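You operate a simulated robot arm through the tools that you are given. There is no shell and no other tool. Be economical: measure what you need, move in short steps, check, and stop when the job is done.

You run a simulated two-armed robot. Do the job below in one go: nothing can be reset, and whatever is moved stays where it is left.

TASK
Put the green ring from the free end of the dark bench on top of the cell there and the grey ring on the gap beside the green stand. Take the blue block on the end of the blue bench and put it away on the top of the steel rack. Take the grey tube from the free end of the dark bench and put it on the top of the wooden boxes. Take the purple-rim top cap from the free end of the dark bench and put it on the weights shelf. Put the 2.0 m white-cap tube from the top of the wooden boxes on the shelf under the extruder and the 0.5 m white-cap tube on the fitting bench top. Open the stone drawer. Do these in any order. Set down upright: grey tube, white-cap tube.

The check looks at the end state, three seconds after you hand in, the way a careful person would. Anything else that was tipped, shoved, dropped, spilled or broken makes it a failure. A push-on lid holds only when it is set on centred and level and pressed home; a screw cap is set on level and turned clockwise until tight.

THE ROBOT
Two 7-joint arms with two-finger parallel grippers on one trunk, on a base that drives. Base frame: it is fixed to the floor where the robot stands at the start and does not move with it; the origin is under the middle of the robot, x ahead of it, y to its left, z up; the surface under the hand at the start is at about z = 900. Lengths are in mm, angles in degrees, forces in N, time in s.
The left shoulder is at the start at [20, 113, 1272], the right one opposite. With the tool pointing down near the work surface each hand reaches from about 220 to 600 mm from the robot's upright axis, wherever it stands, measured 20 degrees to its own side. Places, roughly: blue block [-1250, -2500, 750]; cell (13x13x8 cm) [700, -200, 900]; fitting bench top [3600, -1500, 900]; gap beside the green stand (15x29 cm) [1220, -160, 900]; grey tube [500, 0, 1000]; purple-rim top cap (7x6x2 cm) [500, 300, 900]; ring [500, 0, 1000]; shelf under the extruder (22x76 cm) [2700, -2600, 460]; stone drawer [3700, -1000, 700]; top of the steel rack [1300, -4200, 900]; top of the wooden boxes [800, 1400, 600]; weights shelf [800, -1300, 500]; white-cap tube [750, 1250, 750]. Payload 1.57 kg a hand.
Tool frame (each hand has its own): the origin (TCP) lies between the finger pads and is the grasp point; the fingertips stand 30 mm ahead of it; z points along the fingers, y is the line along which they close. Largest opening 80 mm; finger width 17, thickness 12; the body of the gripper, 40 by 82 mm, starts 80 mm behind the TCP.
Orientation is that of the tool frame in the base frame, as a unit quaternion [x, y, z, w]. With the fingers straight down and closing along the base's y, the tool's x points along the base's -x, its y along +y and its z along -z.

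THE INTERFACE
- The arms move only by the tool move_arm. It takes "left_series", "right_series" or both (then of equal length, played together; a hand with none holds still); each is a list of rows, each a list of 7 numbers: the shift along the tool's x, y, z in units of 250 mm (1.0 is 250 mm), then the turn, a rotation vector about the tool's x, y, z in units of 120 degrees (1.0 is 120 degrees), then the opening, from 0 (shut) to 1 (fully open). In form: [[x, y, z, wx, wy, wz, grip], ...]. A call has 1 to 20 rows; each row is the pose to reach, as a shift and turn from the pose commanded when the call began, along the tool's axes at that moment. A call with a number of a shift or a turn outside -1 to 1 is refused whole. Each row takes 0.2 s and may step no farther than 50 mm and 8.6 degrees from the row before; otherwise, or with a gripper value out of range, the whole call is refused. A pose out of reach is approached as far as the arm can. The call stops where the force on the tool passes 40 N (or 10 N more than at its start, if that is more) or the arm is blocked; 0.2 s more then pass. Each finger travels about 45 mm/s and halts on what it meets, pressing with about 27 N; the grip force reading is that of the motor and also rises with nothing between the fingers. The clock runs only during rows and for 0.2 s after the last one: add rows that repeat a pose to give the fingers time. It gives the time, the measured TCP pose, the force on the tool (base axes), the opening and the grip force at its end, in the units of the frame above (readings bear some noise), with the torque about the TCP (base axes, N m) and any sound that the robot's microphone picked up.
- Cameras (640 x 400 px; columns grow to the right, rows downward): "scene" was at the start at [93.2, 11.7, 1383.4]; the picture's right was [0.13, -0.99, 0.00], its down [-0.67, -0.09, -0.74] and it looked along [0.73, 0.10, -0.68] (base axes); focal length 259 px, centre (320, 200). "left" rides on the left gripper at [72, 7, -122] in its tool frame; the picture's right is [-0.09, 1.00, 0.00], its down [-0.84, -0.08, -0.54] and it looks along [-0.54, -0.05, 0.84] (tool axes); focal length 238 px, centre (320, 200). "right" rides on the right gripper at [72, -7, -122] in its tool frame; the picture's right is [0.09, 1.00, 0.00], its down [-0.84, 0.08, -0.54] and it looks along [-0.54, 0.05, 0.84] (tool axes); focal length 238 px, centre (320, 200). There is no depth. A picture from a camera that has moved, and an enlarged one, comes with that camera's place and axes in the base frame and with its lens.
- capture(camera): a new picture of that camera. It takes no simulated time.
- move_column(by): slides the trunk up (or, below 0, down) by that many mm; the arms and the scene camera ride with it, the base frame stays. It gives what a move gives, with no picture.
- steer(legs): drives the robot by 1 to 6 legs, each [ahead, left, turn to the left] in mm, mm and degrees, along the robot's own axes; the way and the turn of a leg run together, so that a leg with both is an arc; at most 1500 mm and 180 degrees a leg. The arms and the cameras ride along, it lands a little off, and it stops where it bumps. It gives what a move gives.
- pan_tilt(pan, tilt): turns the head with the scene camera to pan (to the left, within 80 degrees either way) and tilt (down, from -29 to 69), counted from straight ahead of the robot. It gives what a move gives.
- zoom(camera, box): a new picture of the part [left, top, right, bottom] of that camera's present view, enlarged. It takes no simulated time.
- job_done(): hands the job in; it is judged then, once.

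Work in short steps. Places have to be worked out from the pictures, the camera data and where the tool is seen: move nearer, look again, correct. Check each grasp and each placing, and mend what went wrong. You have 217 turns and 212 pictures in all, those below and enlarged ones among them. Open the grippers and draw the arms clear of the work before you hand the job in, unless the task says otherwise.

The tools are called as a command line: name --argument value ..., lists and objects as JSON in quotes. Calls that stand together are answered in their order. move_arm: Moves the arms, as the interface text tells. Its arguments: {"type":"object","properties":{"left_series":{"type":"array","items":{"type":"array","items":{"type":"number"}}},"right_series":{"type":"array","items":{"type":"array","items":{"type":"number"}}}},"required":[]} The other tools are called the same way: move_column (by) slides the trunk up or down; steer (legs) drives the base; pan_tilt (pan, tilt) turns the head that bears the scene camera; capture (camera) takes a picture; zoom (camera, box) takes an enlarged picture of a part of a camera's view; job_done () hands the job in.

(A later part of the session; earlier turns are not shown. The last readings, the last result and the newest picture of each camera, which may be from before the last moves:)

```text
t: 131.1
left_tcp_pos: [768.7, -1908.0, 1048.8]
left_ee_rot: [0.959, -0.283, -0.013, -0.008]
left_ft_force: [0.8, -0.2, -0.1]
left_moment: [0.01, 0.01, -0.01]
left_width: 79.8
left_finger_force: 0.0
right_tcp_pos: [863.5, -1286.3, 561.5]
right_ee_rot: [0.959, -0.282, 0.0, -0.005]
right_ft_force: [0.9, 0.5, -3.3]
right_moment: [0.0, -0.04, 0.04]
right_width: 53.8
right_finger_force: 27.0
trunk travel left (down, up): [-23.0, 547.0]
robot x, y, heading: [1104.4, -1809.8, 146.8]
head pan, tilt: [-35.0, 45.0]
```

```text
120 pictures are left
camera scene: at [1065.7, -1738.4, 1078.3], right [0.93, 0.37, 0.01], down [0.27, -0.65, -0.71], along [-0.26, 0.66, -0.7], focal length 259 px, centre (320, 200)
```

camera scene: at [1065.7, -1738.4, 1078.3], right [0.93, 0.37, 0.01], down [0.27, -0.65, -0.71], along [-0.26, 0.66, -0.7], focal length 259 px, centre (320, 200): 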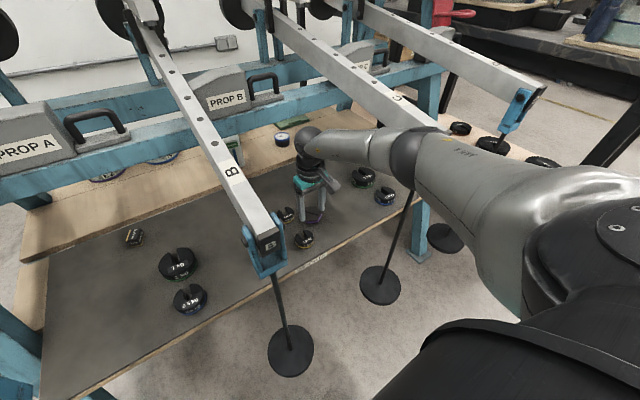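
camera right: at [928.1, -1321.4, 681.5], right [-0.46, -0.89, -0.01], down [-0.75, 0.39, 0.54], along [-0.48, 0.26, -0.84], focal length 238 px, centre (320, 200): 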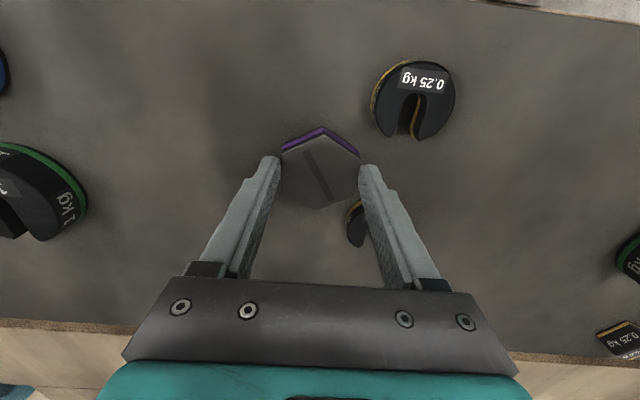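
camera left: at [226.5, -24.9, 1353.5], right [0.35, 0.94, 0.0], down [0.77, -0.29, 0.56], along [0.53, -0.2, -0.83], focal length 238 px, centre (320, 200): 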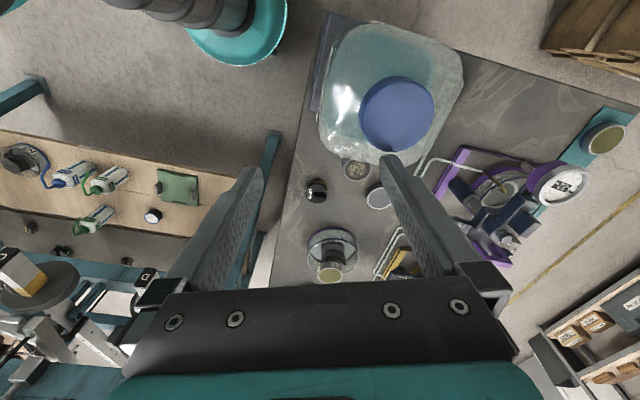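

Elbow bulb sits right at clamp C. Backing the robot 60 mm moves the thick elbow beyond the lever's end, leaving only the slim forearm in the corridor; the cap then goes to a spot nearer the shelf's edge, still clear of the weights.

steer --legs '[[-60, -14, 0]]'

capture --camera "scene"

capture --camera "right"

```text
t: 132.0
left_tcp_pos: [819.6, -1931.9, 1046.4]
left_ee_rot: [0.959, -0.282, -0.01, -0.011]
left_ft_force: [0.2, -0.5, 0.3]
left_moment: [0.03, -0.01, 0.02]
left_width: 80.2
left_finger_force: 0.1
right_tcp_pos: [900.0, -1327.0, 555.9]
right_ee_rot: [0.965, -0.262, 0.001, 0.004]
right_ft_force: [0.0, 0.4, -2.8]
right_moment: [-0.01, 0.01, 0.03]
right_width: 53.7
right_finger_force: 27.1
trunk travel left (down, up): [-23.0, 547.0]
robot x, y, heading: [1166.3, -1832.0, 147.1]
head pan, tilt: [-35.0, 45.0]
```

```text
119 pictures are left
camera scene: at [1116.5, -1760.6, 1077.9], right [0.93, 0.38, 0.01], down [0.27, -0.65, -0.71], along [-0.26, 0.66, -0.7], focal length 259 px, centre (320, 200)
```

scene: 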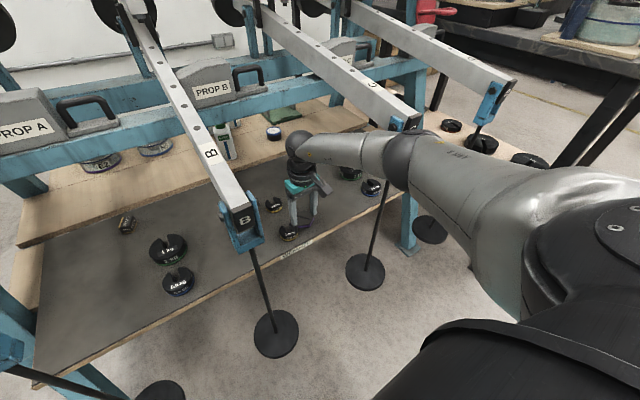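

```text
118 pictures are left
camera right: at [965.3, -1358.2, 677.8], right [-0.42, -0.91, 0.01], down [-0.76, 0.36, 0.54], along [-0.49, 0.22, -0.84], focal length 238 px, centre (320, 200)
```

right: 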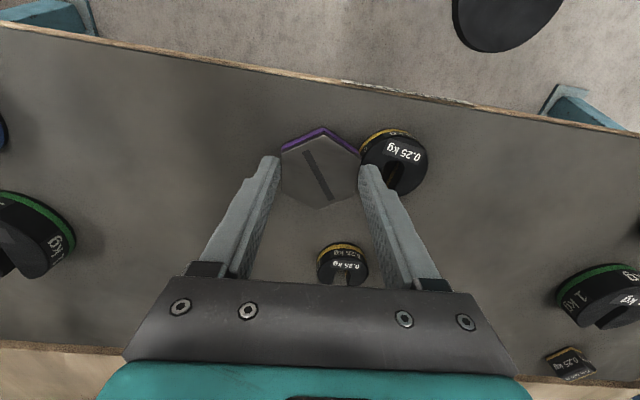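

The elbow still leans on the clamp. I raise the hand 18 mm clear of the weights, then back away straight until the arm is free.

move_arm --right_series '[[0.0, -0.02, -0.04, 0, 0, 0, 0.4], [0.0, -0.03, -0.075, 0, 0, 0, 0.4], [0.0, -0.03, -0.075, 0, 0, 0, 0.4]]'

capture --camera "right"

```text
t: 132.8
left_tcp_pos: [824.0, -1935.9, 1047.9]
left_ee_rot: [0.96, -0.281, -0.013, -0.011]
left_ft_force: [0.8, -0.6, -0.1]
left_moment: [-0.01, 0.0, 0.03]
left_width: 79.8
left_finger_force: 0.0
right_tcp_pos: [895.2, -1339.1, 575.5]
right_ee_rot: [0.969, -0.247, -0.004, 0.01]
right_ft_force: [0.4, 0.4, -2.7]
right_moment: [-0.03, 0.04, -0.01]
right_width: 53.5
right_finger_force: 27.3
trunk travel left (down, up): [-23.0, 547.0]
robot x, y, heading: [1162.8, -1835.4, 147.3]
head pan, tilt: [-35.0, 45.0]
```

```text
117 pictures are left
camera right: at [962.7, -1365.5, 696.9], right [-0.4, -0.92, 0.02], down [-0.77, 0.34, 0.54], along [-0.51, 0.2, -0.84], focal length 238 px, centre (320, 200)
```

right: 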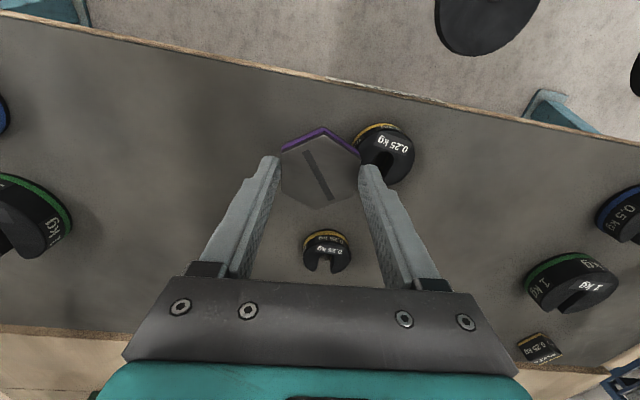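

Fingers are above the weights. I back off 140 mm.

steer --legs '[[-140, 0, 0]]'

capture --camera "scene"

capture --camera "right"

```text
t: 134.2
left_tcp_pos: [946.9, -2001.3, 1050.8]
left_ee_rot: [0.96, -0.281, -0.013, -0.004]
left_ft_force: [-0.6, -0.2, 0.5]
left_moment: [0.0, -0.03, -0.01]
left_width: 79.8
left_finger_force: 0.1
right_tcp_pos: [1026.3, -1395.2, 572.6]
right_ee_rot: [0.965, -0.262, -0.003, 0.011]
right_ft_force: [1.0, -0.3, -2.6]
right_moment: [-0.01, 0.03, 0.0]
right_width: 53.6
right_finger_force: 27.5
trunk travel left (down, up): [-23.0, 547.0]
robot x, y, heading: [1281.9, -1911.7, 147.3]
head pan, tilt: [-35.0, 45.0]
```

```text
116 pictures are left
camera scene: at [1243.9, -1828.4, 1077.8], right [0.93, 0.38, 0.0], down [0.27, -0.66, -0.71], along [-0.27, 0.66, -0.71], focal length 259 px, centre (320, 200)
```

scene: 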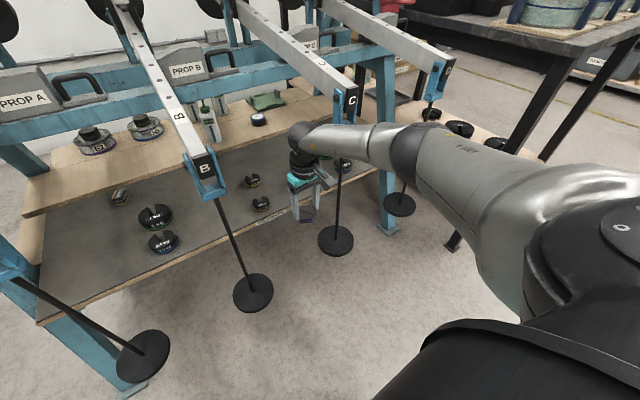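

```text
115 pictures are left
camera right: at [1093.1, -1423.9, 693.7], right [-0.42, -0.91, 0.02], down [-0.76, 0.36, 0.54], along [-0.5, 0.21, -0.84], focal length 238 px, centre (320, 200)
```

right: 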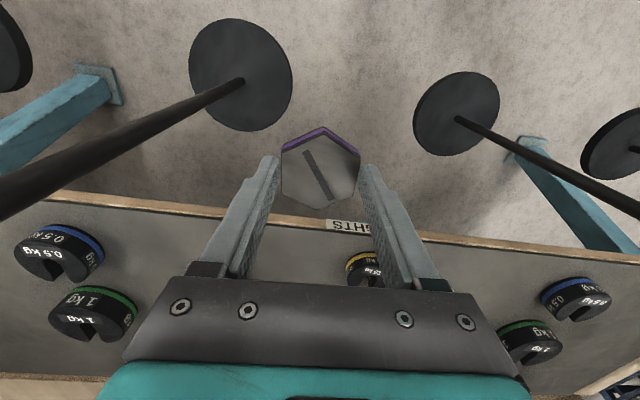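

The arm is free and levers B, C, D look parallel and normal. I'll use a better spot: left of the weights, at (793,-1393), which keeps the elbow in the corridor's middle. First back off, raise the trunk, and check the levers.

steer --legs '[[-160, 0, 0]]'

move_column --by 380

pan_tilt --pan -15 --tilt 40

capture --camera "scene"

```text
t: 135.6
left_tcp_pos: [1081.7, -2089.1, 1050.1]
left_ee_rot: [0.96, -0.281, -0.013, -0.004]
left_ft_force: [-0.3, 0.7, 0.1]
left_moment: [-0.03, 0.04, -0.02]
left_width: 80.0
left_finger_force: 0.1
right_tcp_pos: [1162.7, -1482.8, 572.0]
right_ee_rot: [0.965, -0.262, -0.003, 0.01]
right_ft_force: [0.0, 0.4, -2.6]
right_moment: [-0.03, 0.01, -0.02]
right_width: 53.6
right_finger_force: 27.2
trunk travel left (down, up): [-23.0, 547.0]
robot x, y, heading: [1417.9, -2000.2, 147.3]
head pan, tilt: [-35.0, 45.0]
```

```text
t: 139.3
left_tcp_pos: [1082.2, -2088.0, 1432.3]
left_ee_rot: [0.96, -0.281, -0.013, -0.004]
left_ft_force: [-0.1, 0.0, 0.1]
left_moment: [-0.01, -0.01, 0.0]
left_width: 79.9
left_finger_force: 0.1
right_tcp_pos: [1161.1, -1483.2, 952.4]
right_ee_rot: [0.965, -0.261, -0.002, 0.01]
right_ft_force: [0.3, 0.6, -1.9]
right_moment: [0.03, 0.01, 0.03]
right_width: 53.8
right_finger_force: 27.0
trunk travel left (down, up): [-403.0, 167.0]
robot x, y, heading: [1415.7, -2002.0, 147.4]
head pan, tilt: [-35.0, 45.0]
```

```text
t: 140.1
left_tcp_pos: [1082.1, -2088.0, 1430.8]
left_ee_rot: [0.96, -0.281, -0.013, -0.003]
left_ft_force: [0.4, 0.1, -0.2]
left_moment: [0.02, 0.0, 0.0]
left_width: 80.1
left_finger_force: 0.0
right_tcp_pos: [1162.4, -1483.2, 951.5]
right_ee_rot: [0.965, -0.261, -0.002, 0.01]
right_ft_force: [0.3, -0.4, -2.8]
right_moment: [-0.04, 0.01, 0.03]
right_width: 53.7
right_finger_force: 27.2
trunk travel left (down, up): [-403.0, 167.0]
robot x, y, heading: [1414.2, -1992.5, 147.2]
head pan, tilt: [-15.0, 40.0]
```

```text
114 pictures are left
camera scene: at [1353.2, -1928.2, 1465.0], right [0.74, 0.67, 0.0], down [0.43, -0.48, -0.77], along [-0.51, 0.57, -0.64], focal length 259 px, centre (320, 200)
```

scene: 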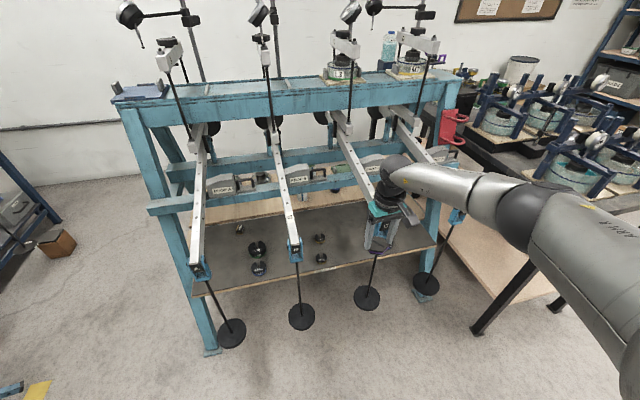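

All levers and weights look as before. I level the hand, then drive forward with it extended above the levers.

move_arm --right_series '[[0.04, 0, 0, 0.0097, -0.0009, 0.0228, 0.4], [0.06, 0, 0, 0.0097, -0.0009, 0.0228, 0.4]]'

steer --legs '[[314, -51, 0]]'

```text
t: 140.7
left_tcp_pos: [1082.0, -2087.9, 1431.0]
left_ee_rot: [0.959, -0.281, -0.013, -0.004]
left_ft_force: [0.2, -0.6, -0.2]
left_moment: [-0.02, 0.02, 0.0]
left_width: 80.3
left_finger_force: 0.1
right_tcp_pos: [1174.4, -1492.2, 953.4]
right_ee_rot: [0.959, -0.284, -0.001, 0.0]
right_ft_force: [0.5, 0.4, -2.8]
right_moment: [-0.01, -0.02, 0.0]
right_width: 53.4
right_finger_force: 27.1
trunk travel left (down, up): [-403.0, 167.0]
robot x, y, heading: [1419.4, -1996.0, 147.1]
head pan, tilt: [-15.0, 40.0]
```

```text
t: 142.8
left_tcp_pos: [850.7, -1880.8, 1431.0]
left_ee_rot: [0.961, -0.277, -0.013, -0.004]
left_ft_force: [-0.4, 0.4, -1.2]
left_moment: [-0.01, 0.0, 0.03]
left_width: 79.9
left_finger_force: 0.1
right_tcp_pos: [938.4, -1283.0, 952.1]
right_ee_rot: [0.96, -0.28, 0.0, 0.001]
right_ft_force: [0.3, 0.3, -3.6]
right_moment: [0.0, -0.01, 0.0]
right_width: 53.4
right_finger_force: 26.7
trunk travel left (down, up): [-403.0, 167.0]
robot x, y, heading: [1185.5, -1789.3, 147.9]
head pan, tilt: [-15.0, 40.0]
```

steer --legs '[[15, 0, -0.6]]'

move_arm --right_series '[[0.0, 0.16, 0, 0, 0, 0, 0.4], [0.0, 0.34, 0, 0, 0, 0, 0.4], [-0.05, 0.52, 0, 0, 0, 0, 0.4], [-0.12, 0.66, 0, 0, 0, 0, 0.4], [-0.19, 0.68, 0.04, 0, 0, 0, 0.4], [-0.19, 0.68, 0.06, 0, 0, 0, 0.4], [-0.19, 0.68, 0.06, 0, 0, 0, 0.4]]'

capture --camera "scene"

```text
t: 143.6
left_tcp_pos: [839.2, -1870.3, 1431.8]
left_ee_rot: [0.959, -0.282, -0.013, -0.004]
left_ft_force: [-0.1, -0.1, -0.3]
left_moment: [0.03, 0.0, -0.01]
left_width: 79.6
left_finger_force: 0.1
right_tcp_pos: [933.0, -1272.5, 951.9]
right_ee_rot: [0.959, -0.285, 0.001, 0.0]
right_ft_force: [0.3, 0.3, -3.8]
right_moment: [0.0, -0.04, 0.01]
right_width: 53.6
right_finger_force: 27.0
trunk travel left (down, up): [-403.0, 167.0]
robot x, y, heading: [1175.4, -1782.4, 146.9]
head pan, tilt: [-15.0, 40.0]
```

```text
t: 145.2
left_tcp_pos: [839.2, -1869.9, 1431.0]
left_ee_rot: [0.959, -0.282, -0.013, -0.004]
left_ft_force: [-0.3, 0.3, 0.4]
left_moment: [-0.02, -0.02, -0.03]
left_width: 80.0
left_finger_force: 0.0
right_tcp_pos: [800.3, -1389.0, 937.6]
right_ee_rot: [0.959, -0.285, 0.0, 0.0]
right_ft_force: [-0.1, 0.3, -2.3]
right_moment: [-0.01, 0.0, -0.01]
right_width: 53.6
right_finger_force: 26.9
trunk travel left (down, up): [-403.0, 167.0]
robot x, y, heading: [1175.1, -1778.9, 147.2]
head pan, tilt: [-15.0, 40.0]
```

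```text
113 pictures are left
camera scene: at [1109.6, -1710.8, 1465.0], right [0.74, 0.67, 0.0], down [0.43, -0.48, -0.77], along [-0.51, 0.57, -0.64], focal length 259 px, centre (320, 200)
```

scene: 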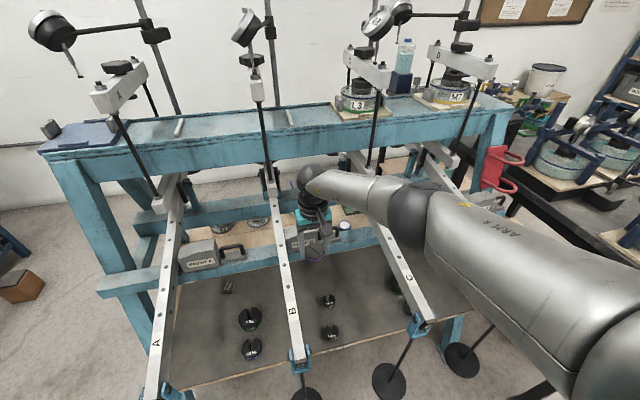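

The elbow is mid-corridor (n≈-689). I lower the trunk 240 and check.

move_column --by -240

capture --camera "scene"

capture --camera "right"

```text
t: 147.7
left_tcp_pos: [839.0, -1870.9, 1190.2]
left_ee_rot: [0.959, -0.283, -0.013, -0.004]
left_ft_force: [0.5, 0.1, -0.1]
left_moment: [-0.01, -0.03, 0.02]
left_width: 80.1
left_finger_force: 0.1
right_tcp_pos: [799.2, -1389.6, 698.3]
right_ee_rot: [0.959, -0.285, 0.0, 0.0]
right_ft_force: [-0.2, 0.5, -2.8]
right_moment: [-0.04, 0.01, 0.02]
right_width: 53.8
right_finger_force: 26.7
trunk travel left (down, up): [-163.0, 407.0]
robot x, y, heading: [1173.3, -1785.2, 147.3]
head pan, tilt: [-15.0, 40.0]
```

```text
112 pictures are left
camera scene: at [1109.9, -1710.8, 1225.1], right [0.74, 0.67, 0.0], down [0.43, -0.48, -0.77], along [-0.51, 0.57, -0.64], focal length 259 px, centre (320, 200)
```

scene: 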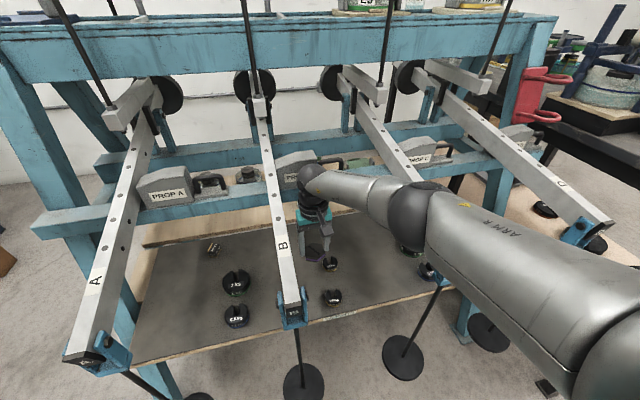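

```text
111 pictures are left
camera right: at [863.5, -1422.9, 819.0], right [-0.47, -0.88, 0.0], down [-0.74, 0.39, 0.54], along [-0.48, 0.25, -0.84], focal length 238 px, centre (320, 200)
```

right: 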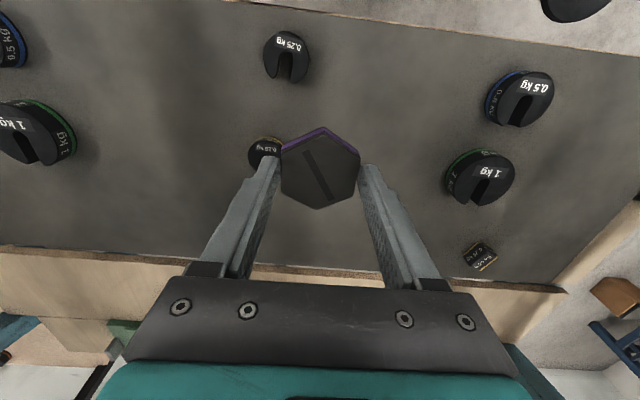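

The front 0.25 kg weight now reads (870,-1386) instead of (874,-1359): my finger must have nudged it earlier; I'll put it back after this. I lower 125 more and check for tilt.

move_column --by -125

capture --camera "right"

capture --camera "scene"

```text
t: 149.2
left_tcp_pos: [839.6, -1869.4, 1065.7]
left_ee_rot: [0.959, -0.282, -0.013, -0.004]
left_ft_force: [-0.5, -0.3, -0.3]
left_moment: [-0.05, -0.02, 0.0]
left_width: 79.8
left_finger_force: 0.1
right_tcp_pos: [798.9, -1389.0, 572.3]
right_ee_rot: [0.959, -0.285, 0.0, 0.0]
right_ft_force: [0.1, 0.2, -2.9]
right_moment: [0.01, -0.01, 0.0]
right_width: 53.5
right_finger_force: 27.1
trunk travel left (down, up): [-38.0, 532.0]
robot x, y, heading: [1179.9, -1780.9, 147.0]
head pan, tilt: [-15.0, 40.0]
```

```text
110 pictures are left
camera right: at [863.5, -1422.9, 694.0], right [-0.47, -0.88, 0.0], down [-0.74, 0.39, 0.54], along [-0.48, 0.25, -0.84], focal length 238 px, centre (320, 200)
```

right: 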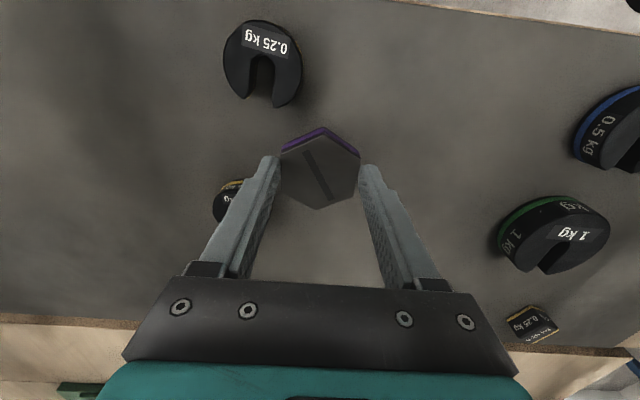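

```text
109 pictures are left
camera scene: at [1109.9, -1710.8, 1100.1], right [0.74, 0.67, 0.0], down [0.43, -0.48, -0.77], along [-0.51, 0.57, -0.64], focal length 259 px, centre (320, 200)
```

scene: 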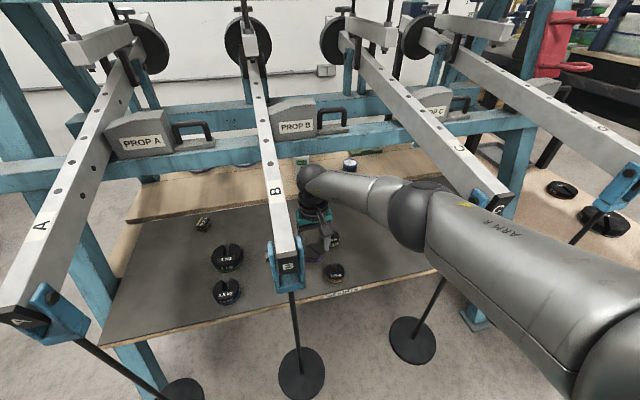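

No contact. I lower 30 by trunk, then the last bit by arm with force watch.

move_column --by -30

move_arm --right_series '[[0, 0, 0.012, 0, 0, 0, 0.4], [0, 0, 0.02, 0, 0, 0, 0.4]]'

```text
t: 150.0
left_tcp_pos: [839.9, -1869.9, 1036.8]
left_ee_rot: [0.959, -0.282, -0.013, -0.003]
left_ft_force: [0.4, -1.1, 1.6]
left_moment: [0.01, -0.01, -0.02]
left_width: 79.8
left_finger_force: 0.1
right_tcp_pos: [797.1, -1388.2, 544.0]
right_ee_rot: [0.959, -0.285, -0.002, -0.001]
right_ft_force: [0.7, 0.3, 7.0]
right_moment: [0.2, 0.28, -0.04]
right_width: 53.6
right_finger_force: 26.8
trunk travel left (down, up): [-8.0, 562.0]
robot x, y, heading: [1176.3, -1775.0, 146.9]
head pan, tilt: [-15.0, 40.0]
```

```text
t: 150.6
left_tcp_pos: [839.8, -1870.0, 1036.4]
left_ee_rot: [0.959, -0.282, -0.014, -0.003]
left_ft_force: [-0.2, 0.0, 0.2]
left_moment: [0.02, -0.04, -0.02]
left_width: 80.1
left_finger_force: 0.0
right_tcp_pos: [798.4, -1388.2, 538.9]
right_ee_rot: [0.959, -0.285, -0.001, -0.001]
right_ft_force: [1.3, 0.3, 14.1]
right_moment: [0.25, 0.35, -0.09]
right_width: 53.9
right_finger_force: 27.3
trunk travel left (down, up): [-8.0, 562.0]
robot x, y, heading: [1175.7, -1776.0, 147.2]
head pan, tilt: [-15.0, 40.0]
```

Cap is on the shelf. I relieve 3 mm, open to about 64 mm, then look.

move_arm --right_series '[[0, 0, -0.012, 0, 0, 0, 0.4], [0, 0, -0.012, 0, 0, 0, 0.72], [0, 0, -0.012, 0, 0, 0, 0.8], [0, 0, -0.012, 0, 0, 0, 0.84], [0, 0, -0.012, 0, 0, 0, 0.84]]'

move_column --by 50

capture --camera "right"

```text
t: 151.8
left_tcp_pos: [839.2, -1869.6, 1035.9]
left_ee_rot: [0.959, -0.282, -0.014, -0.004]
left_ft_force: [0.5, 0.0, -0.3]
left_moment: [-0.01, 0.0, 0.01]
left_width: 79.9
left_finger_force: 0.0
right_tcp_pos: [799.6, -1389.2, 541.2]
right_ee_rot: [0.959, -0.285, 0.0, 0.001]
right_ft_force: [-0.2, 0.4, -0.6]
right_moment: [0.02, 0.01, 0.03]
right_width: 67.4
right_finger_force: 0.1
trunk travel left (down, up): [-8.0, 562.0]
robot x, y, heading: [1175.5, -1781.5, 146.9]
head pan, tilt: [-15.0, 40.0]
```

```text
t: 152.7
left_tcp_pos: [839.4, -1870.5, 1085.8]
left_ee_rot: [0.959, -0.282, -0.013, -0.005]
left_ft_force: [0.2, 0.3, 0.1]
left_moment: [-0.01, 0.01, 0.02]
left_width: 79.7
left_finger_force: 0.0
right_tcp_pos: [799.0, -1389.9, 590.2]
right_ee_rot: [0.959, -0.285, 0.0, 0.0]
right_ft_force: [-0.9, -0.1, -0.7]
right_moment: [0.02, -0.01, -0.01]
right_width: 67.3
right_finger_force: 0.1
trunk travel left (down, up): [-58.0, 512.0]
robot x, y, heading: [1172.6, -1780.4, 146.9]
head pan, tilt: [-15.0, 40.0]
```

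```text
108 pictures are left
camera right: at [863.5, -1422.7, 712.1], right [-0.47, -0.88, 0.0], down [-0.74, 0.39, 0.54], along [-0.48, 0.25, -0.84], focal length 238 px, centre (320, 200)
```

right: 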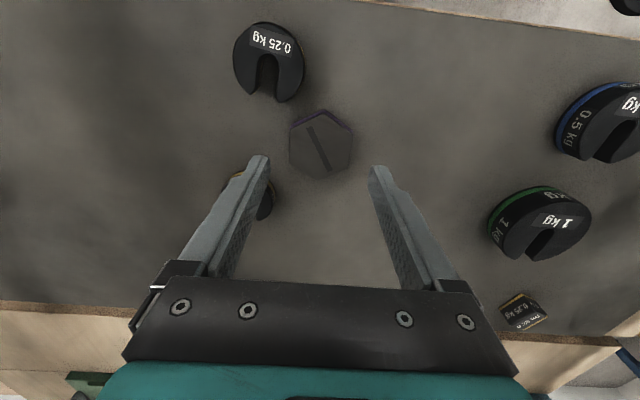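

The cap lies on the weights shelf, clear of the weights. Now I return the nudged 0.25 kg weight: it's at (872,-1389) and was about (877,-1358). I drive so that the hand goes over it.

steer --legs '[[-61, -41, 0]]'

move_arm --right_series '[[0, 0, 0, 0, 0, 0, 1], [0, 0, 0, 0, 0, 0, 1]]'

capture --camera "right"

capture --camera "scene"

```text
t: 153.7
left_tcp_pos: [913.8, -1872.7, 1086.9]
left_ee_rot: [0.959, -0.282, -0.013, -0.004]
left_ft_force: [0.3, -0.8, 0.3]
left_moment: [0.02, 0.01, 0.02]
left_width: 80.1
left_finger_force: 0.1
right_tcp_pos: [874.5, -1391.4, 590.9]
right_ee_rot: [0.959, -0.284, 0.0, 0.0]
right_ft_force: [1.1, 0.5, 0.0]
right_moment: [-0.01, -0.01, -0.02]
right_width: 66.9
right_finger_force: 0.0
trunk travel left (down, up): [-58.0, 512.0]
robot x, y, heading: [1248.6, -1783.3, 147.1]
head pan, tilt: [-15.0, 40.0]
```

```text
t: 154.3
left_tcp_pos: [915.0, -1871.9, 1086.4]
left_ee_rot: [0.959, -0.282, -0.013, -0.004]
left_ft_force: [-0.5, -0.4, -0.5]
left_moment: [0.03, -0.01, -0.01]
left_width: 79.9
left_finger_force: 0.0
right_tcp_pos: [874.7, -1391.5, 590.6]
right_ee_rot: [0.959, -0.284, 0.0, 0.0]
right_ft_force: [0.0, 0.9, 0.4]
right_moment: [-0.01, 0.02, 0.02]
right_width: 79.9
right_finger_force: 0.0
trunk travel left (down, up): [-58.0, 512.0]
robot x, y, heading: [1255.9, -1785.4, 147.0]
head pan, tilt: [-15.0, 40.0]
```

```text
107 pictures are left
camera right: at [938.4, -1425.3, 712.2], right [-0.47, -0.88, 0.0], down [-0.74, 0.39, 0.54], along [-0.48, 0.25, -0.84], focal length 238 px, centre (320, 200)
```

right: 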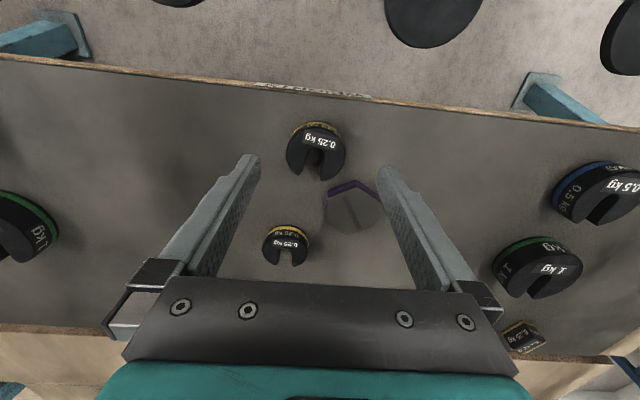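

```text
106 pictures are left
camera scene: at [1184.8, -1713.5, 1120.0], right [0.74, 0.67, 0.0], down [0.43, -0.48, -0.77], along [-0.51, 0.57, -0.64], focal length 259 px, centre (320, 200)
```

scene: 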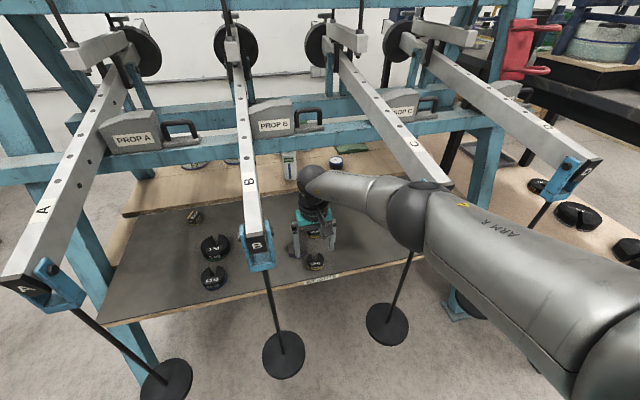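

Aligned over the weight; I lower, grip it, lift 12 by the trunk.

move_column --by -45

move_arm --right_series '[[0, 0, 0, 0, 0, 0, 0.4], [0, 0, 0, 0, 0, 0, 0.4], [0, 0, 0, 0, 0, 0, 0.4], [0, 0, 0, 0, 0, 0, 0.4], [0, 0, 0, 0, 0, 0, 0.4]]'

move_column --by 12

capture --camera "right"

```text
t: 155.2
left_tcp_pos: [914.5, -1873.4, 1041.5]
left_ee_rot: [0.959, -0.283, -0.014, -0.004]
left_ft_force: [-0.2, -1.1, -0.6]
left_moment: [-0.01, -0.02, -0.01]
left_width: 80.1
left_finger_force: 0.1
right_tcp_pos: [874.4, -1391.6, 545.4]
right_ee_rot: [0.959, -0.284, 0.0, 0.0]
right_ft_force: [0.2, -0.6, 0.2]
right_moment: [0.04, -0.03, 0.0]
right_width: 79.6
right_finger_force: 0.0
trunk travel left (down, up): [-13.0, 557.0]
robot x, y, heading: [1246.8, -1786.5, 147.0]
head pan, tilt: [-15.0, 40.0]
```

```text
t: 156.4
left_tcp_pos: [913.5, -1872.8, 1040.2]
left_ee_rot: [0.959, -0.283, -0.014, -0.003]
left_ft_force: [-0.2, -0.4, 0.1]
left_moment: [0.02, -0.01, 0.03]
left_width: 79.7
left_finger_force: 0.1
right_tcp_pos: [875.2, -1389.9, 546.4]
right_ee_rot: [0.958, -0.285, 0.0, 0.001]
right_ft_force: [0.4, 1.0, 2.3]
right_moment: [0.04, -0.05, 0.01]
right_width: 48.6
right_finger_force: 27.0
trunk travel left (down, up): [-13.0, 557.0]
robot x, y, heading: [1248.5, -1783.7, 147.1]
head pan, tilt: [-15.0, 40.0]
```

```text
t: 157.0
left_tcp_pos: [912.8, -1872.1, 1053.7]
left_ee_rot: [0.959, -0.282, -0.013, -0.004]
left_ft_force: [0.4, 0.0, -0.4]
left_moment: [-0.01, 0.01, 0.01]
left_width: 80.3
left_finger_force: 0.0
right_tcp_pos: [874.9, -1390.4, 557.3]
right_ee_rot: [0.959, -0.285, 0.0, 0.001]
right_ft_force: [0.8, -1.7, -3.2]
right_moment: [0.0, 0.0, 0.01]
right_width: 48.6
right_finger_force: 27.3
trunk travel left (down, up): [-25.0, 545.0]
robot x, y, heading: [1250.8, -1781.8, 147.0]
head pan, tilt: [-15.0, 40.0]
```

```text
105 pictures are left
camera right: at [938.2, -1425.5, 679.0], right [-0.47, -0.88, 0.0], down [-0.74, 0.39, 0.54], along [-0.48, 0.25, -0.84], focal length 238 px, centre (320, 200)
```

right: 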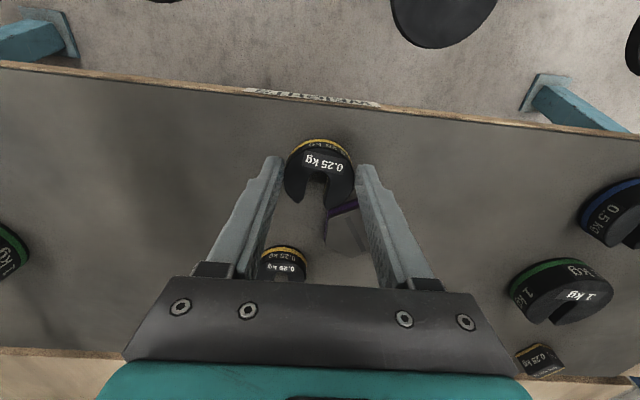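

Held at 48.6 mm. I drive forward 14 and right 28 to bring it back in line with its neighbour.

steer --legs '[[14, -28, 0]]'

capture --camera "right"

```text
t: 157.8
left_tcp_pos: [917.4, -1841.2, 1053.4]
left_ee_rot: [0.959, -0.282, -0.013, -0.003]
left_ft_force: [-0.4, 0.2, 0.0]
left_moment: [-0.02, 0.0, 0.0]
left_width: 79.9
left_finger_force: 0.1
right_tcp_pos: [877.8, -1359.9, 557.1]
right_ee_rot: [0.959, -0.285, 0.0, -0.001]
right_ft_force: [-0.7, 0.3, -2.6]
right_moment: [-0.02, -0.03, 0.0]
right_width: 48.8
right_finger_force: 26.6
trunk travel left (down, up): [-25.0, 545.0]
robot x, y, heading: [1252.0, -1751.0, 146.8]
head pan, tilt: [-15.0, 40.0]
```

```text
104 pictures are left
camera right: at [941.9, -1394.2, 679.1], right [-0.47, -0.88, 0.0], down [-0.74, 0.39, 0.54], along [-0.48, 0.25, -0.84], focal length 238 px, centre (320, 200)
```

right: 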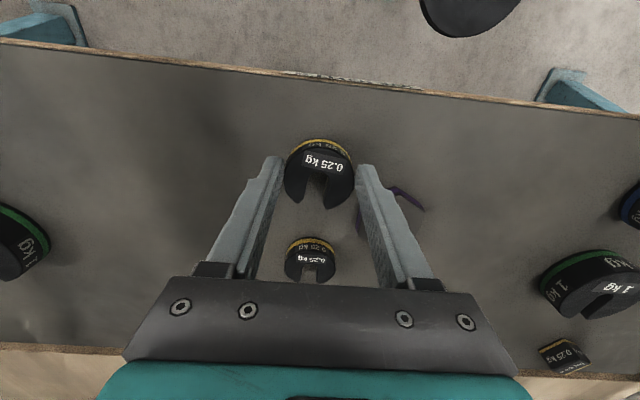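

In line again. I set it down and open.

move_column --by -12

move_arm --right_series '[[0, 0, 0, 0, 0, 0, 0.66], [0, 0, 0, 0, 0, 0, 0.72], [0, 0, 0, 0, 0, 0, 0.78], [0, 0, 0, 0, 0, 0, 0.78]]'

move_column --by 150

capture --camera "right"

capture --camera "scene"

```text
t: 158.4
left_tcp_pos: [917.5, -1840.9, 1040.5]
left_ee_rot: [0.959, -0.282, -0.014, -0.005]
left_ft_force: [0.5, 0.3, 0.4]
left_moment: [-0.01, 0.03, 0.01]
left_width: 80.0
left_finger_force: 0.0
right_tcp_pos: [878.3, -1360.3, 546.4]
right_ee_rot: [0.959, -0.285, 0.0, 0.0]
right_ft_force: [0.5, -0.2, 0.4]
right_moment: [0.0, -0.04, 0.01]
right_width: 48.8
right_finger_force: 27.1
trunk travel left (down, up): [-13.0, 557.0]
robot x, y, heading: [1252.6, -1751.4, 147.2]
head pan, tilt: [-15.0, 40.0]
```

```text
t: 159.4
left_tcp_pos: [917.6, -1841.8, 1041.4]
left_ee_rot: [0.959, -0.282, -0.013, -0.005]
left_ft_force: [-0.5, -0.3, 0.2]
left_moment: [0.0, -0.02, -0.02]
left_width: 79.7
left_finger_force: 0.0
right_tcp_pos: [877.9, -1360.7, 545.7]
right_ee_rot: [0.958, -0.286, 0.0, 0.0]
right_ft_force: [0.2, 0.4, 0.0]
right_moment: [-0.01, -0.01, -0.01]
right_width: 62.4
right_finger_force: 0.1
trunk travel left (down, up): [-13.0, 557.0]
robot x, y, heading: [1251.9, -1750.1, 147.4]
head pan, tilt: [-15.0, 40.0]
```

```text
t: 161.2
left_tcp_pos: [917.3, -1841.7, 1190.3]
left_ee_rot: [0.959, -0.283, -0.014, -0.003]
left_ft_force: [-0.6, 0.7, 0.6]
left_moment: [-0.03, 0.01, 0.01]
left_width: 80.0
left_finger_force: 0.0
right_tcp_pos: [878.5, -1360.8, 695.9]
right_ee_rot: [0.959, -0.285, 0.0, 0.0]
right_ft_force: [-0.1, 1.2, -0.3]
right_moment: [0.0, 0.04, 0.01]
right_width: 62.5
right_finger_force: 0.1
trunk travel left (down, up): [-163.0, 407.0]
robot x, y, heading: [1252.2, -1749.7, 146.9]
head pan, tilt: [-15.0, 40.0]
```

```text
103 pictures are left
camera right: at [942.0, -1394.3, 817.0], right [-0.47, -0.88, 0.0], down [-0.74, 0.39, 0.54], along [-0.48, 0.25, -0.84], focal length 238 px, centre (320, 200)
```

right: 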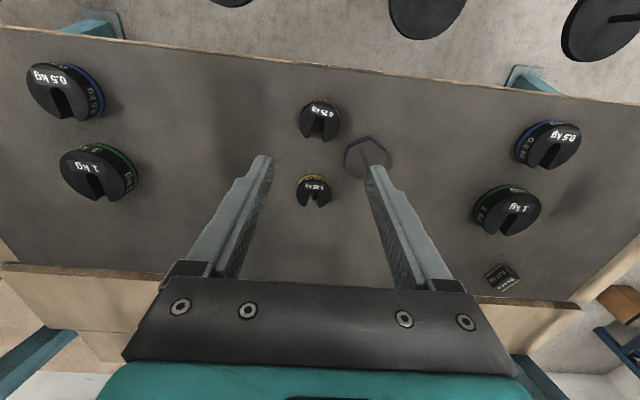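

```text
102 pictures are left
camera scene: at [1188.2, -1682.5, 1224.9], right [0.74, 0.67, 0.0], down [0.43, -0.48, -0.77], along [-0.51, 0.57, -0.64], focal length 259 px, centre (320, 200)
```

scene: 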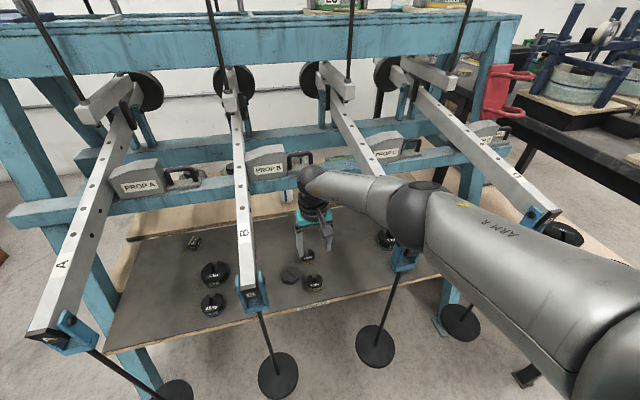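

Weight and cap sit well. I raise the trunk, back off clear of the levers, and retract the right hand.

move_column --by 300

steer --legs '[[-330, 0, 0]]'

move_arm --right_series '[[0.1, 0, -0.1, 0, 0, 0, 1], [0.25, 0, -0.2, 0, 0, 0, 1], [0.4, 0, -0.3, 0, 0, 0, 1], [0.55, 0, -0.4, 0, 0, 0, 1], [0.7, 0, -0.45, 0, 0, 0, 1], [0.85, 0, -0.45, 0, 0, 0, 1], [0.9, 0.0, -0.45, 0, 0, 0, 1]]'

```text
t: 164.2
left_tcp_pos: [918.1, -1841.9, 1491.6]
left_ee_rot: [0.959, -0.281, -0.013, -0.003]
left_ft_force: [0.1, 0.4, 0.2]
left_moment: [0.02, -0.02, 0.02]
left_width: 80.1
left_finger_force: 0.1
right_tcp_pos: [877.5, -1360.4, 995.1]
right_ee_rot: [0.959, -0.285, 0.0, 0.001]
right_ft_force: [-0.6, 0.6, 0.4]
right_moment: [0.0, 0.01, -0.01]
right_width: 62.3
right_finger_force: 0.0
trunk travel left (down, up): [-463.0, 107.0]
robot x, y, heading: [1252.8, -1751.8, 147.0]
head pan, tilt: [-15.0, 40.0]
```

```text
t: 166.3
left_tcp_pos: [1188.9, -2018.0, 1490.6]
left_ee_rot: [0.959, -0.283, -0.013, -0.004]
left_ft_force: [-0.2, -0.5, 0.1]
left_moment: [0.02, 0.0, 0.03]
left_width: 79.8
left_finger_force: 0.0
right_tcp_pos: [1150.2, -1536.8, 995.0]
right_ee_rot: [0.958, -0.287, 0.0, 0.0]
right_ft_force: [0.3, -0.8, -0.1]
right_moment: [0.01, 0.02, -0.01]
right_width: 62.4
right_finger_force: 0.0
trunk travel left (down, up): [-463.0, 107.0]
robot x, y, heading: [1523.9, -1929.6, 146.8]
head pan, tilt: [-15.0, 40.0]
```

```text
t: 167.9
left_tcp_pos: [1187.3, -2018.1, 1491.1]
left_ee_rot: [0.959, -0.283, -0.014, -0.003]
left_ft_force: [0.2, -1.0, 1.1]
left_moment: [-0.07, 0.01, -0.02]
left_width: 80.1
left_finger_force: 0.0
right_tcp_pos: [1337.5, -1660.6, 1107.4]
right_ee_rot: [0.958, -0.287, 0.0, 0.0]
right_ft_force: [-0.5, 0.8, -0.6]
right_moment: [-0.01, -0.02, 0.02]
right_width: 80.0
right_finger_force: 0.0
trunk travel left (down, up): [-463.0, 107.0]
robot x, y, heading: [1524.9, -1927.9, 147.0]
head pan, tilt: [-15.0, 40.0]
```

Next the grey tube and grey ring. I drive round the frame's right end back to the front side.

steer --legs '[[0, 920, 0], [1400, 0, 0], [700, 0, 0], [0, 0, -102]]'

pan_tilt --pan 0 --tilt 35

capture --camera "scene"

```text
t: 187.1
left_tcp_pos: [-804.2, -1334.3, 1489.1]
left_ee_rot: [-0.415, 0.91, 0.006, 0.013]
left_ft_force: [0.6, 0.0, -0.1]
left_moment: [0.0, -0.02, 0.01]
left_width: 80.1
left_finger_force: 0.1
right_tcp_pos: [-472.5, -1533.0, 1107.9]
right_ee_rot: [-0.411, 0.912, -0.001, 0.0]
right_ft_force: [1.2, -0.2, -0.9]
right_moment: [0.02, 0.01, 0.0]
right_width: 80.0
right_finger_force: 0.0
trunk travel left (down, up): [-463.0, 107.0]
robot x, y, heading: [-764.4, -1678.9, 48.6]
head pan, tilt: [-15.0, 40.0]
```

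```text
t: 187.8
left_tcp_pos: [-804.5, -1333.7, 1490.6]
left_ee_rot: [-0.414, 0.91, 0.006, 0.012]
left_ft_force: [-0.3, 0.7, 0.6]
left_moment: [0.01, -0.04, 0.01]
left_width: 80.1
left_finger_force: 0.1
right_tcp_pos: [-472.4, -1532.3, 1107.8]
right_ee_rot: [-0.411, 0.912, 0.0, 0.0]
right_ft_force: [-0.6, 0.1, 0.7]
right_moment: [-0.01, 0.0, -0.05]
right_width: 79.7
right_finger_force: 0.1
trunk travel left (down, up): [-463.0, 107.0]
robot x, y, heading: [-761.6, -1677.9, 48.6]
head pan, tilt: [0.0, 35.0]
```

```text
101 pictures are left
camera scene: at [-697.7, -1604.9, 1532.6], right [0.75, -0.66, 0.0], down [-0.38, -0.43, -0.82], along [0.54, 0.61, -0.57], focal length 259 px, centre (320, 200)
```

scene: 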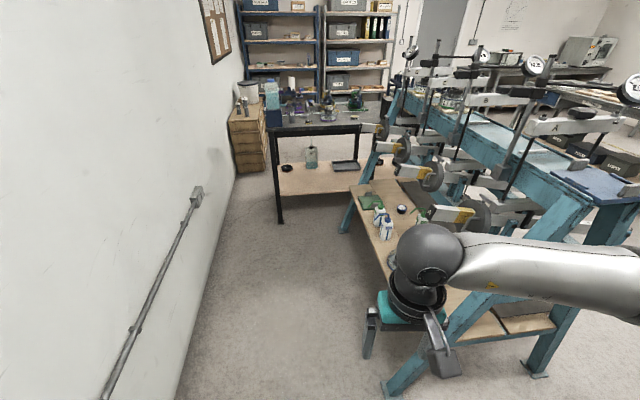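

A clear corridor leads to the bench's free end. I drive to (200,-314), heading about 45.

steer --legs '[[830, 90, 0], [810, 88, -4]]'

pan_tilt --pan 5 --tilt 50

capture --camera "scene"

```text
t: 196.1
left_tcp_pos: [183.6, -29.1, 1490.7]
left_ee_rot: [-0.372, 0.928, 0.006, 0.013]
left_ft_force: [0.6, 0.3, 0.6]
left_moment: [0.03, 0.02, -0.01]
left_width: 80.1
left_finger_force: 0.2
right_tcp_pos: [496.1, -257.9, 1107.6]
right_ee_rot: [-0.369, 0.93, -0.001, 0.0]
right_ft_force: [-0.2, 0.2, -0.9]
right_moment: [0.02, 0.02, -0.01]
right_width: 79.9
right_finger_force: 0.1
trunk travel left (down, up): [-463.0, 107.0]
robot x, y, heading: [194.4, -374.7, 43.5]
head pan, tilt: [0.0, 35.0]
```

```text
t: 196.8
left_tcp_pos: [183.2, -29.8, 1491.7]
left_ee_rot: [-0.372, 0.928, 0.005, 0.013]
left_ft_force: [-0.7, 0.4, -0.5]
left_moment: [0.03, -0.01, 0.03]
left_width: 80.1
left_finger_force: 0.0
right_tcp_pos: [494.9, -257.3, 1107.7]
right_ee_rot: [-0.369, 0.93, 0.0, 0.0]
right_ft_force: [-0.5, -0.7, 0.4]
right_moment: [0.02, -0.04, 0.0]
right_width: 80.0
right_finger_force: 0.0
trunk travel left (down, up): [-463.0, 107.0]
robot x, y, heading: [193.6, -376.2, 43.2]
head pan, tilt: [5.0, 50.0]
```

```text
100 pictures are left
camera scene: at [251.3, -311.5, 1510.9], right [0.75, -0.66, 0.0], down [-0.51, -0.57, -0.64], along [0.43, 0.48, -0.77], focal length 259 px, centre (320, 200)
```

scene: 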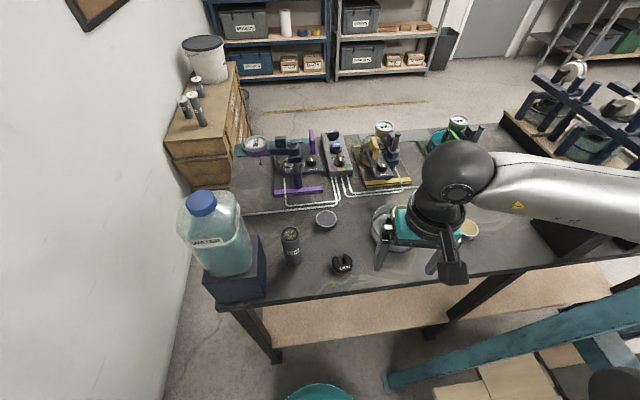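

From here the tube is ideal for the left hand and the grey ring for the right. I bring the left hand over the tube, levelled, fingers at 60 mm.

move_arm --left_series '[[-0.1, -0.1, 0.02, 0.001, 0.0137, 0.001, 0.75], [-0.22, -0.22, 0.05, 0.001, 0.0137, 0.001, 0.75], [-0.34, -0.33, 0.1, 0.001, 0.0137, 0.001, 0.75], [-0.46, -0.44, 0.18, 0.001, 0.0137, 0.001, 0.75], [-0.56, -0.54, 0.28, 0.001, 0.0137, 0.001, 0.75], [-0.64, -0.61, 0.38, 0.001, 0.0137, 0.001, 0.75], [-0.66, -0.62, 0.54, 0.001, 0.0137, 0.001, 0.75], [-0.66, -0.62, 0.7, 0.001, 0.0137, 0.001, 0.75], [-0.66, -0.62, 0.86, 0.001, 0.0137, 0.001, 0.75], [-0.66, -0.62, 0.98, 0.001, 0.0137, 0.001, 0.75], [-0.66, -0.62, 0.98, 0.001, 0.0137, 0.001, 0.75]]'

capture --camera "left"

```text
t: 199.2
left_tcp_pos: [413.8, -20.4, 1250.3]
left_ee_rot: [-0.371, 0.929, -0.002, 0.0]
left_ft_force: [-0.7, -0.5, 0.1]
left_moment: [0.06, -0.01, 0.01]
left_width: 60.2
left_finger_force: 0.0
right_tcp_pos: [494.6, -258.4, 1107.0]
right_ee_rot: [-0.369, 0.929, 0.0, 0.0]
right_ft_force: [-1.3, 0.2, -0.4]
right_moment: [-0.03, 0.02, 0.01]
right_width: 79.9
right_finger_force: 0.1
trunk travel left (down, up): [-463.0, 107.0]
robot x, y, heading: [195.9, -376.0, 43.5]
head pan, tilt: [5.0, 50.0]
```

```text
99 pictures are left
camera left: at [356.3, -64.5, 1371.7], right [-0.62, 0.79, 0.0], down [0.66, 0.52, 0.54], along [0.43, 0.33, -0.84], focal length 238 px, centre (320, 200)
```

left: 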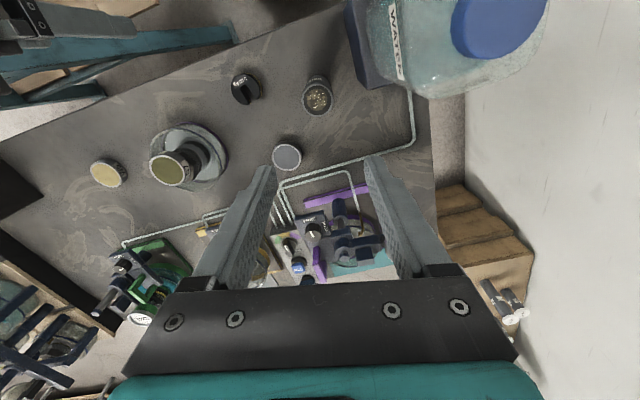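

Tube top at (406,-31). I descend to z≈1062 over it and check.

move_arm --left_series '[[0.03, -0.005, 0.1, 0, 0, 0, 0.75], [0.053, -0.01, 0.28, 0, 0, 0, 0.75], [0.053, -0.01, 0.46, 0, 0, 0, 0.75], [0.053, -0.01, 0.62, 0, 0, 0, 0.75], [0.053, -0.01, 0.75, 0, 0, 0, 0.75], [0.053, -0.01, 0.75, 0, 0, 0, 0.75]]'

capture --camera "left"

```text
t: 200.7
left_tcp_pos: [407.4, -35.4, 1065.6]
left_ee_rot: [-0.371, 0.929, -0.001, 0.001]
left_ft_force: [0.1, 0.3, 0.4]
left_moment: [0.03, -0.02, -0.03]
left_width: 59.9
left_finger_force: 0.1
right_tcp_pos: [494.8, -258.9, 1108.0]
right_ee_rot: [-0.369, 0.93, 0.0, 0.0]
right_ft_force: [-0.1, -0.3, 0.2]
right_moment: [0.01, 0.01, 0.02]
right_width: 79.9
right_finger_force: 0.1
trunk travel left (down, up): [-463.0, 107.0]
robot x, y, heading: [190.6, -376.4, 43.3]
head pan, tilt: [5.0, 50.0]
```

```text
98 pictures are left
camera left: at [347.8, -79.2, 1187.0], right [-0.62, 0.79, 0.0], down [0.66, 0.52, 0.54], along [0.43, 0.33, -0.84], focal length 238 px, centre (320, 200)
```

left: 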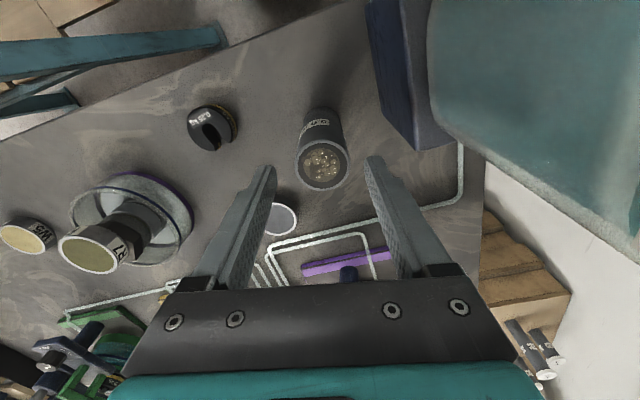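

Centred within 5 mm. I descend to 975, close and lift gently.

move_arm --left_series '[[-0.016, 0.012, 0.06, 0, 0, 0, 0.75], [-0.016, 0.012, 0.22, 0, 0, 0, 0.75], [-0.016, 0.012, 0.362, 0, 0, 0, 0.75], [-0.016, 0.012, 0.362, 0, 0, 0, 0.3], [-0.016, 0.012, 0.362, 0, 0, 0, 0.3], [-0.016, 0.012, 0.362, 0, 0, 0, 0.3], [-0.016, 0.012, 0.362, 0, 0, 0, 0.3], [-0.016, 0.012, 0.25, 0, 0, 0, 0.3], [-0.016, 0.012, 0.1, 0, 0, 0, 0.3], [-0.016, 0.012, -0.06, 0, 0, 0, 0.3], [-0.016, 0.012, -0.06, 0, 0, 0, 0.3]]'

capture --camera "left"

```text
t: 201.7
left_tcp_pos: [441.5, 12.0, 1049.3]
left_ee_rot: [-0.38, 0.921, 0.025, 0.087]
left_ft_force: [0.1, 1.3, 0.4]
left_moment: [0.02, -0.01, 0.01]
left_width: 23.5
left_finger_force: 0.1
right_tcp_pos: [486.6, -265.8, 1109.2]
right_ee_rot: [-0.371, 0.929, 0.003, 0.005]
right_ft_force: [0.2, 0.5, -0.2]
right_moment: [-0.01, -0.03, 0.0]
right_width: 80.2
right_finger_force: 0.2
trunk travel left (down, up): [-463.0, 107.0]
robot x, y, heading: [190.7, -376.5, 43.3]
head pan, tilt: [5.0, 50.0]
stopped in row 5 (left hand): the arm was blocked; the commanded pose is now the measured one
```

```text
97 pictures are left
camera left: at [369.3, -45.1, 1155.7], right [-0.64, 0.77, 0.0], down [0.56, 0.47, 0.68], along [0.53, 0.44, -0.73], focal length 238 px, centre (320, 200)
```

left: 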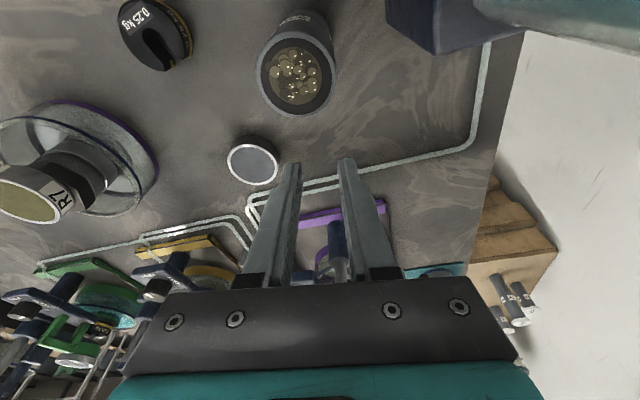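

The arm was blocked — likely the elbow on the carboy. I look before moving anything.

pan_tilt --pan 35 --tilt 45

capture --camera "scene"

```text
t: 202.7
left_tcp_pos: [442.9, 12.4, 1048.6]
left_ee_rot: [-0.38, 0.921, 0.025, 0.086]
left_ft_force: [-0.9, 0.6, -0.2]
left_moment: [0.01, -0.03, -0.01]
left_width: 23.8
left_finger_force: 0.1
right_tcp_pos: [485.6, -267.0, 1110.7]
right_ee_rot: [-0.37, 0.929, 0.003, 0.005]
right_ft_force: [0.3, -0.2, 0.6]
right_moment: [-0.01, -0.02, 0.0]
right_width: 80.2
right_finger_force: 0.0
trunk travel left (down, up): [-463.0, 107.0]
robot x, y, heading: [189.3, -373.9, 43.6]
head pan, tilt: [35.0, 45.0]
```

```text
96 pictures are left
camera scene: at [204.5, -301.7, 1518.8], right [0.98, -0.2, 0.01], down [-0.14, -0.69, -0.71], along [0.15, 0.7, -0.7], focal length 259 px, centre (320, 200)
```

scene: 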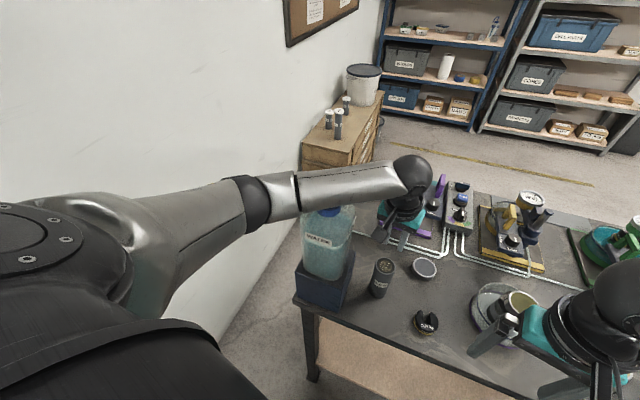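

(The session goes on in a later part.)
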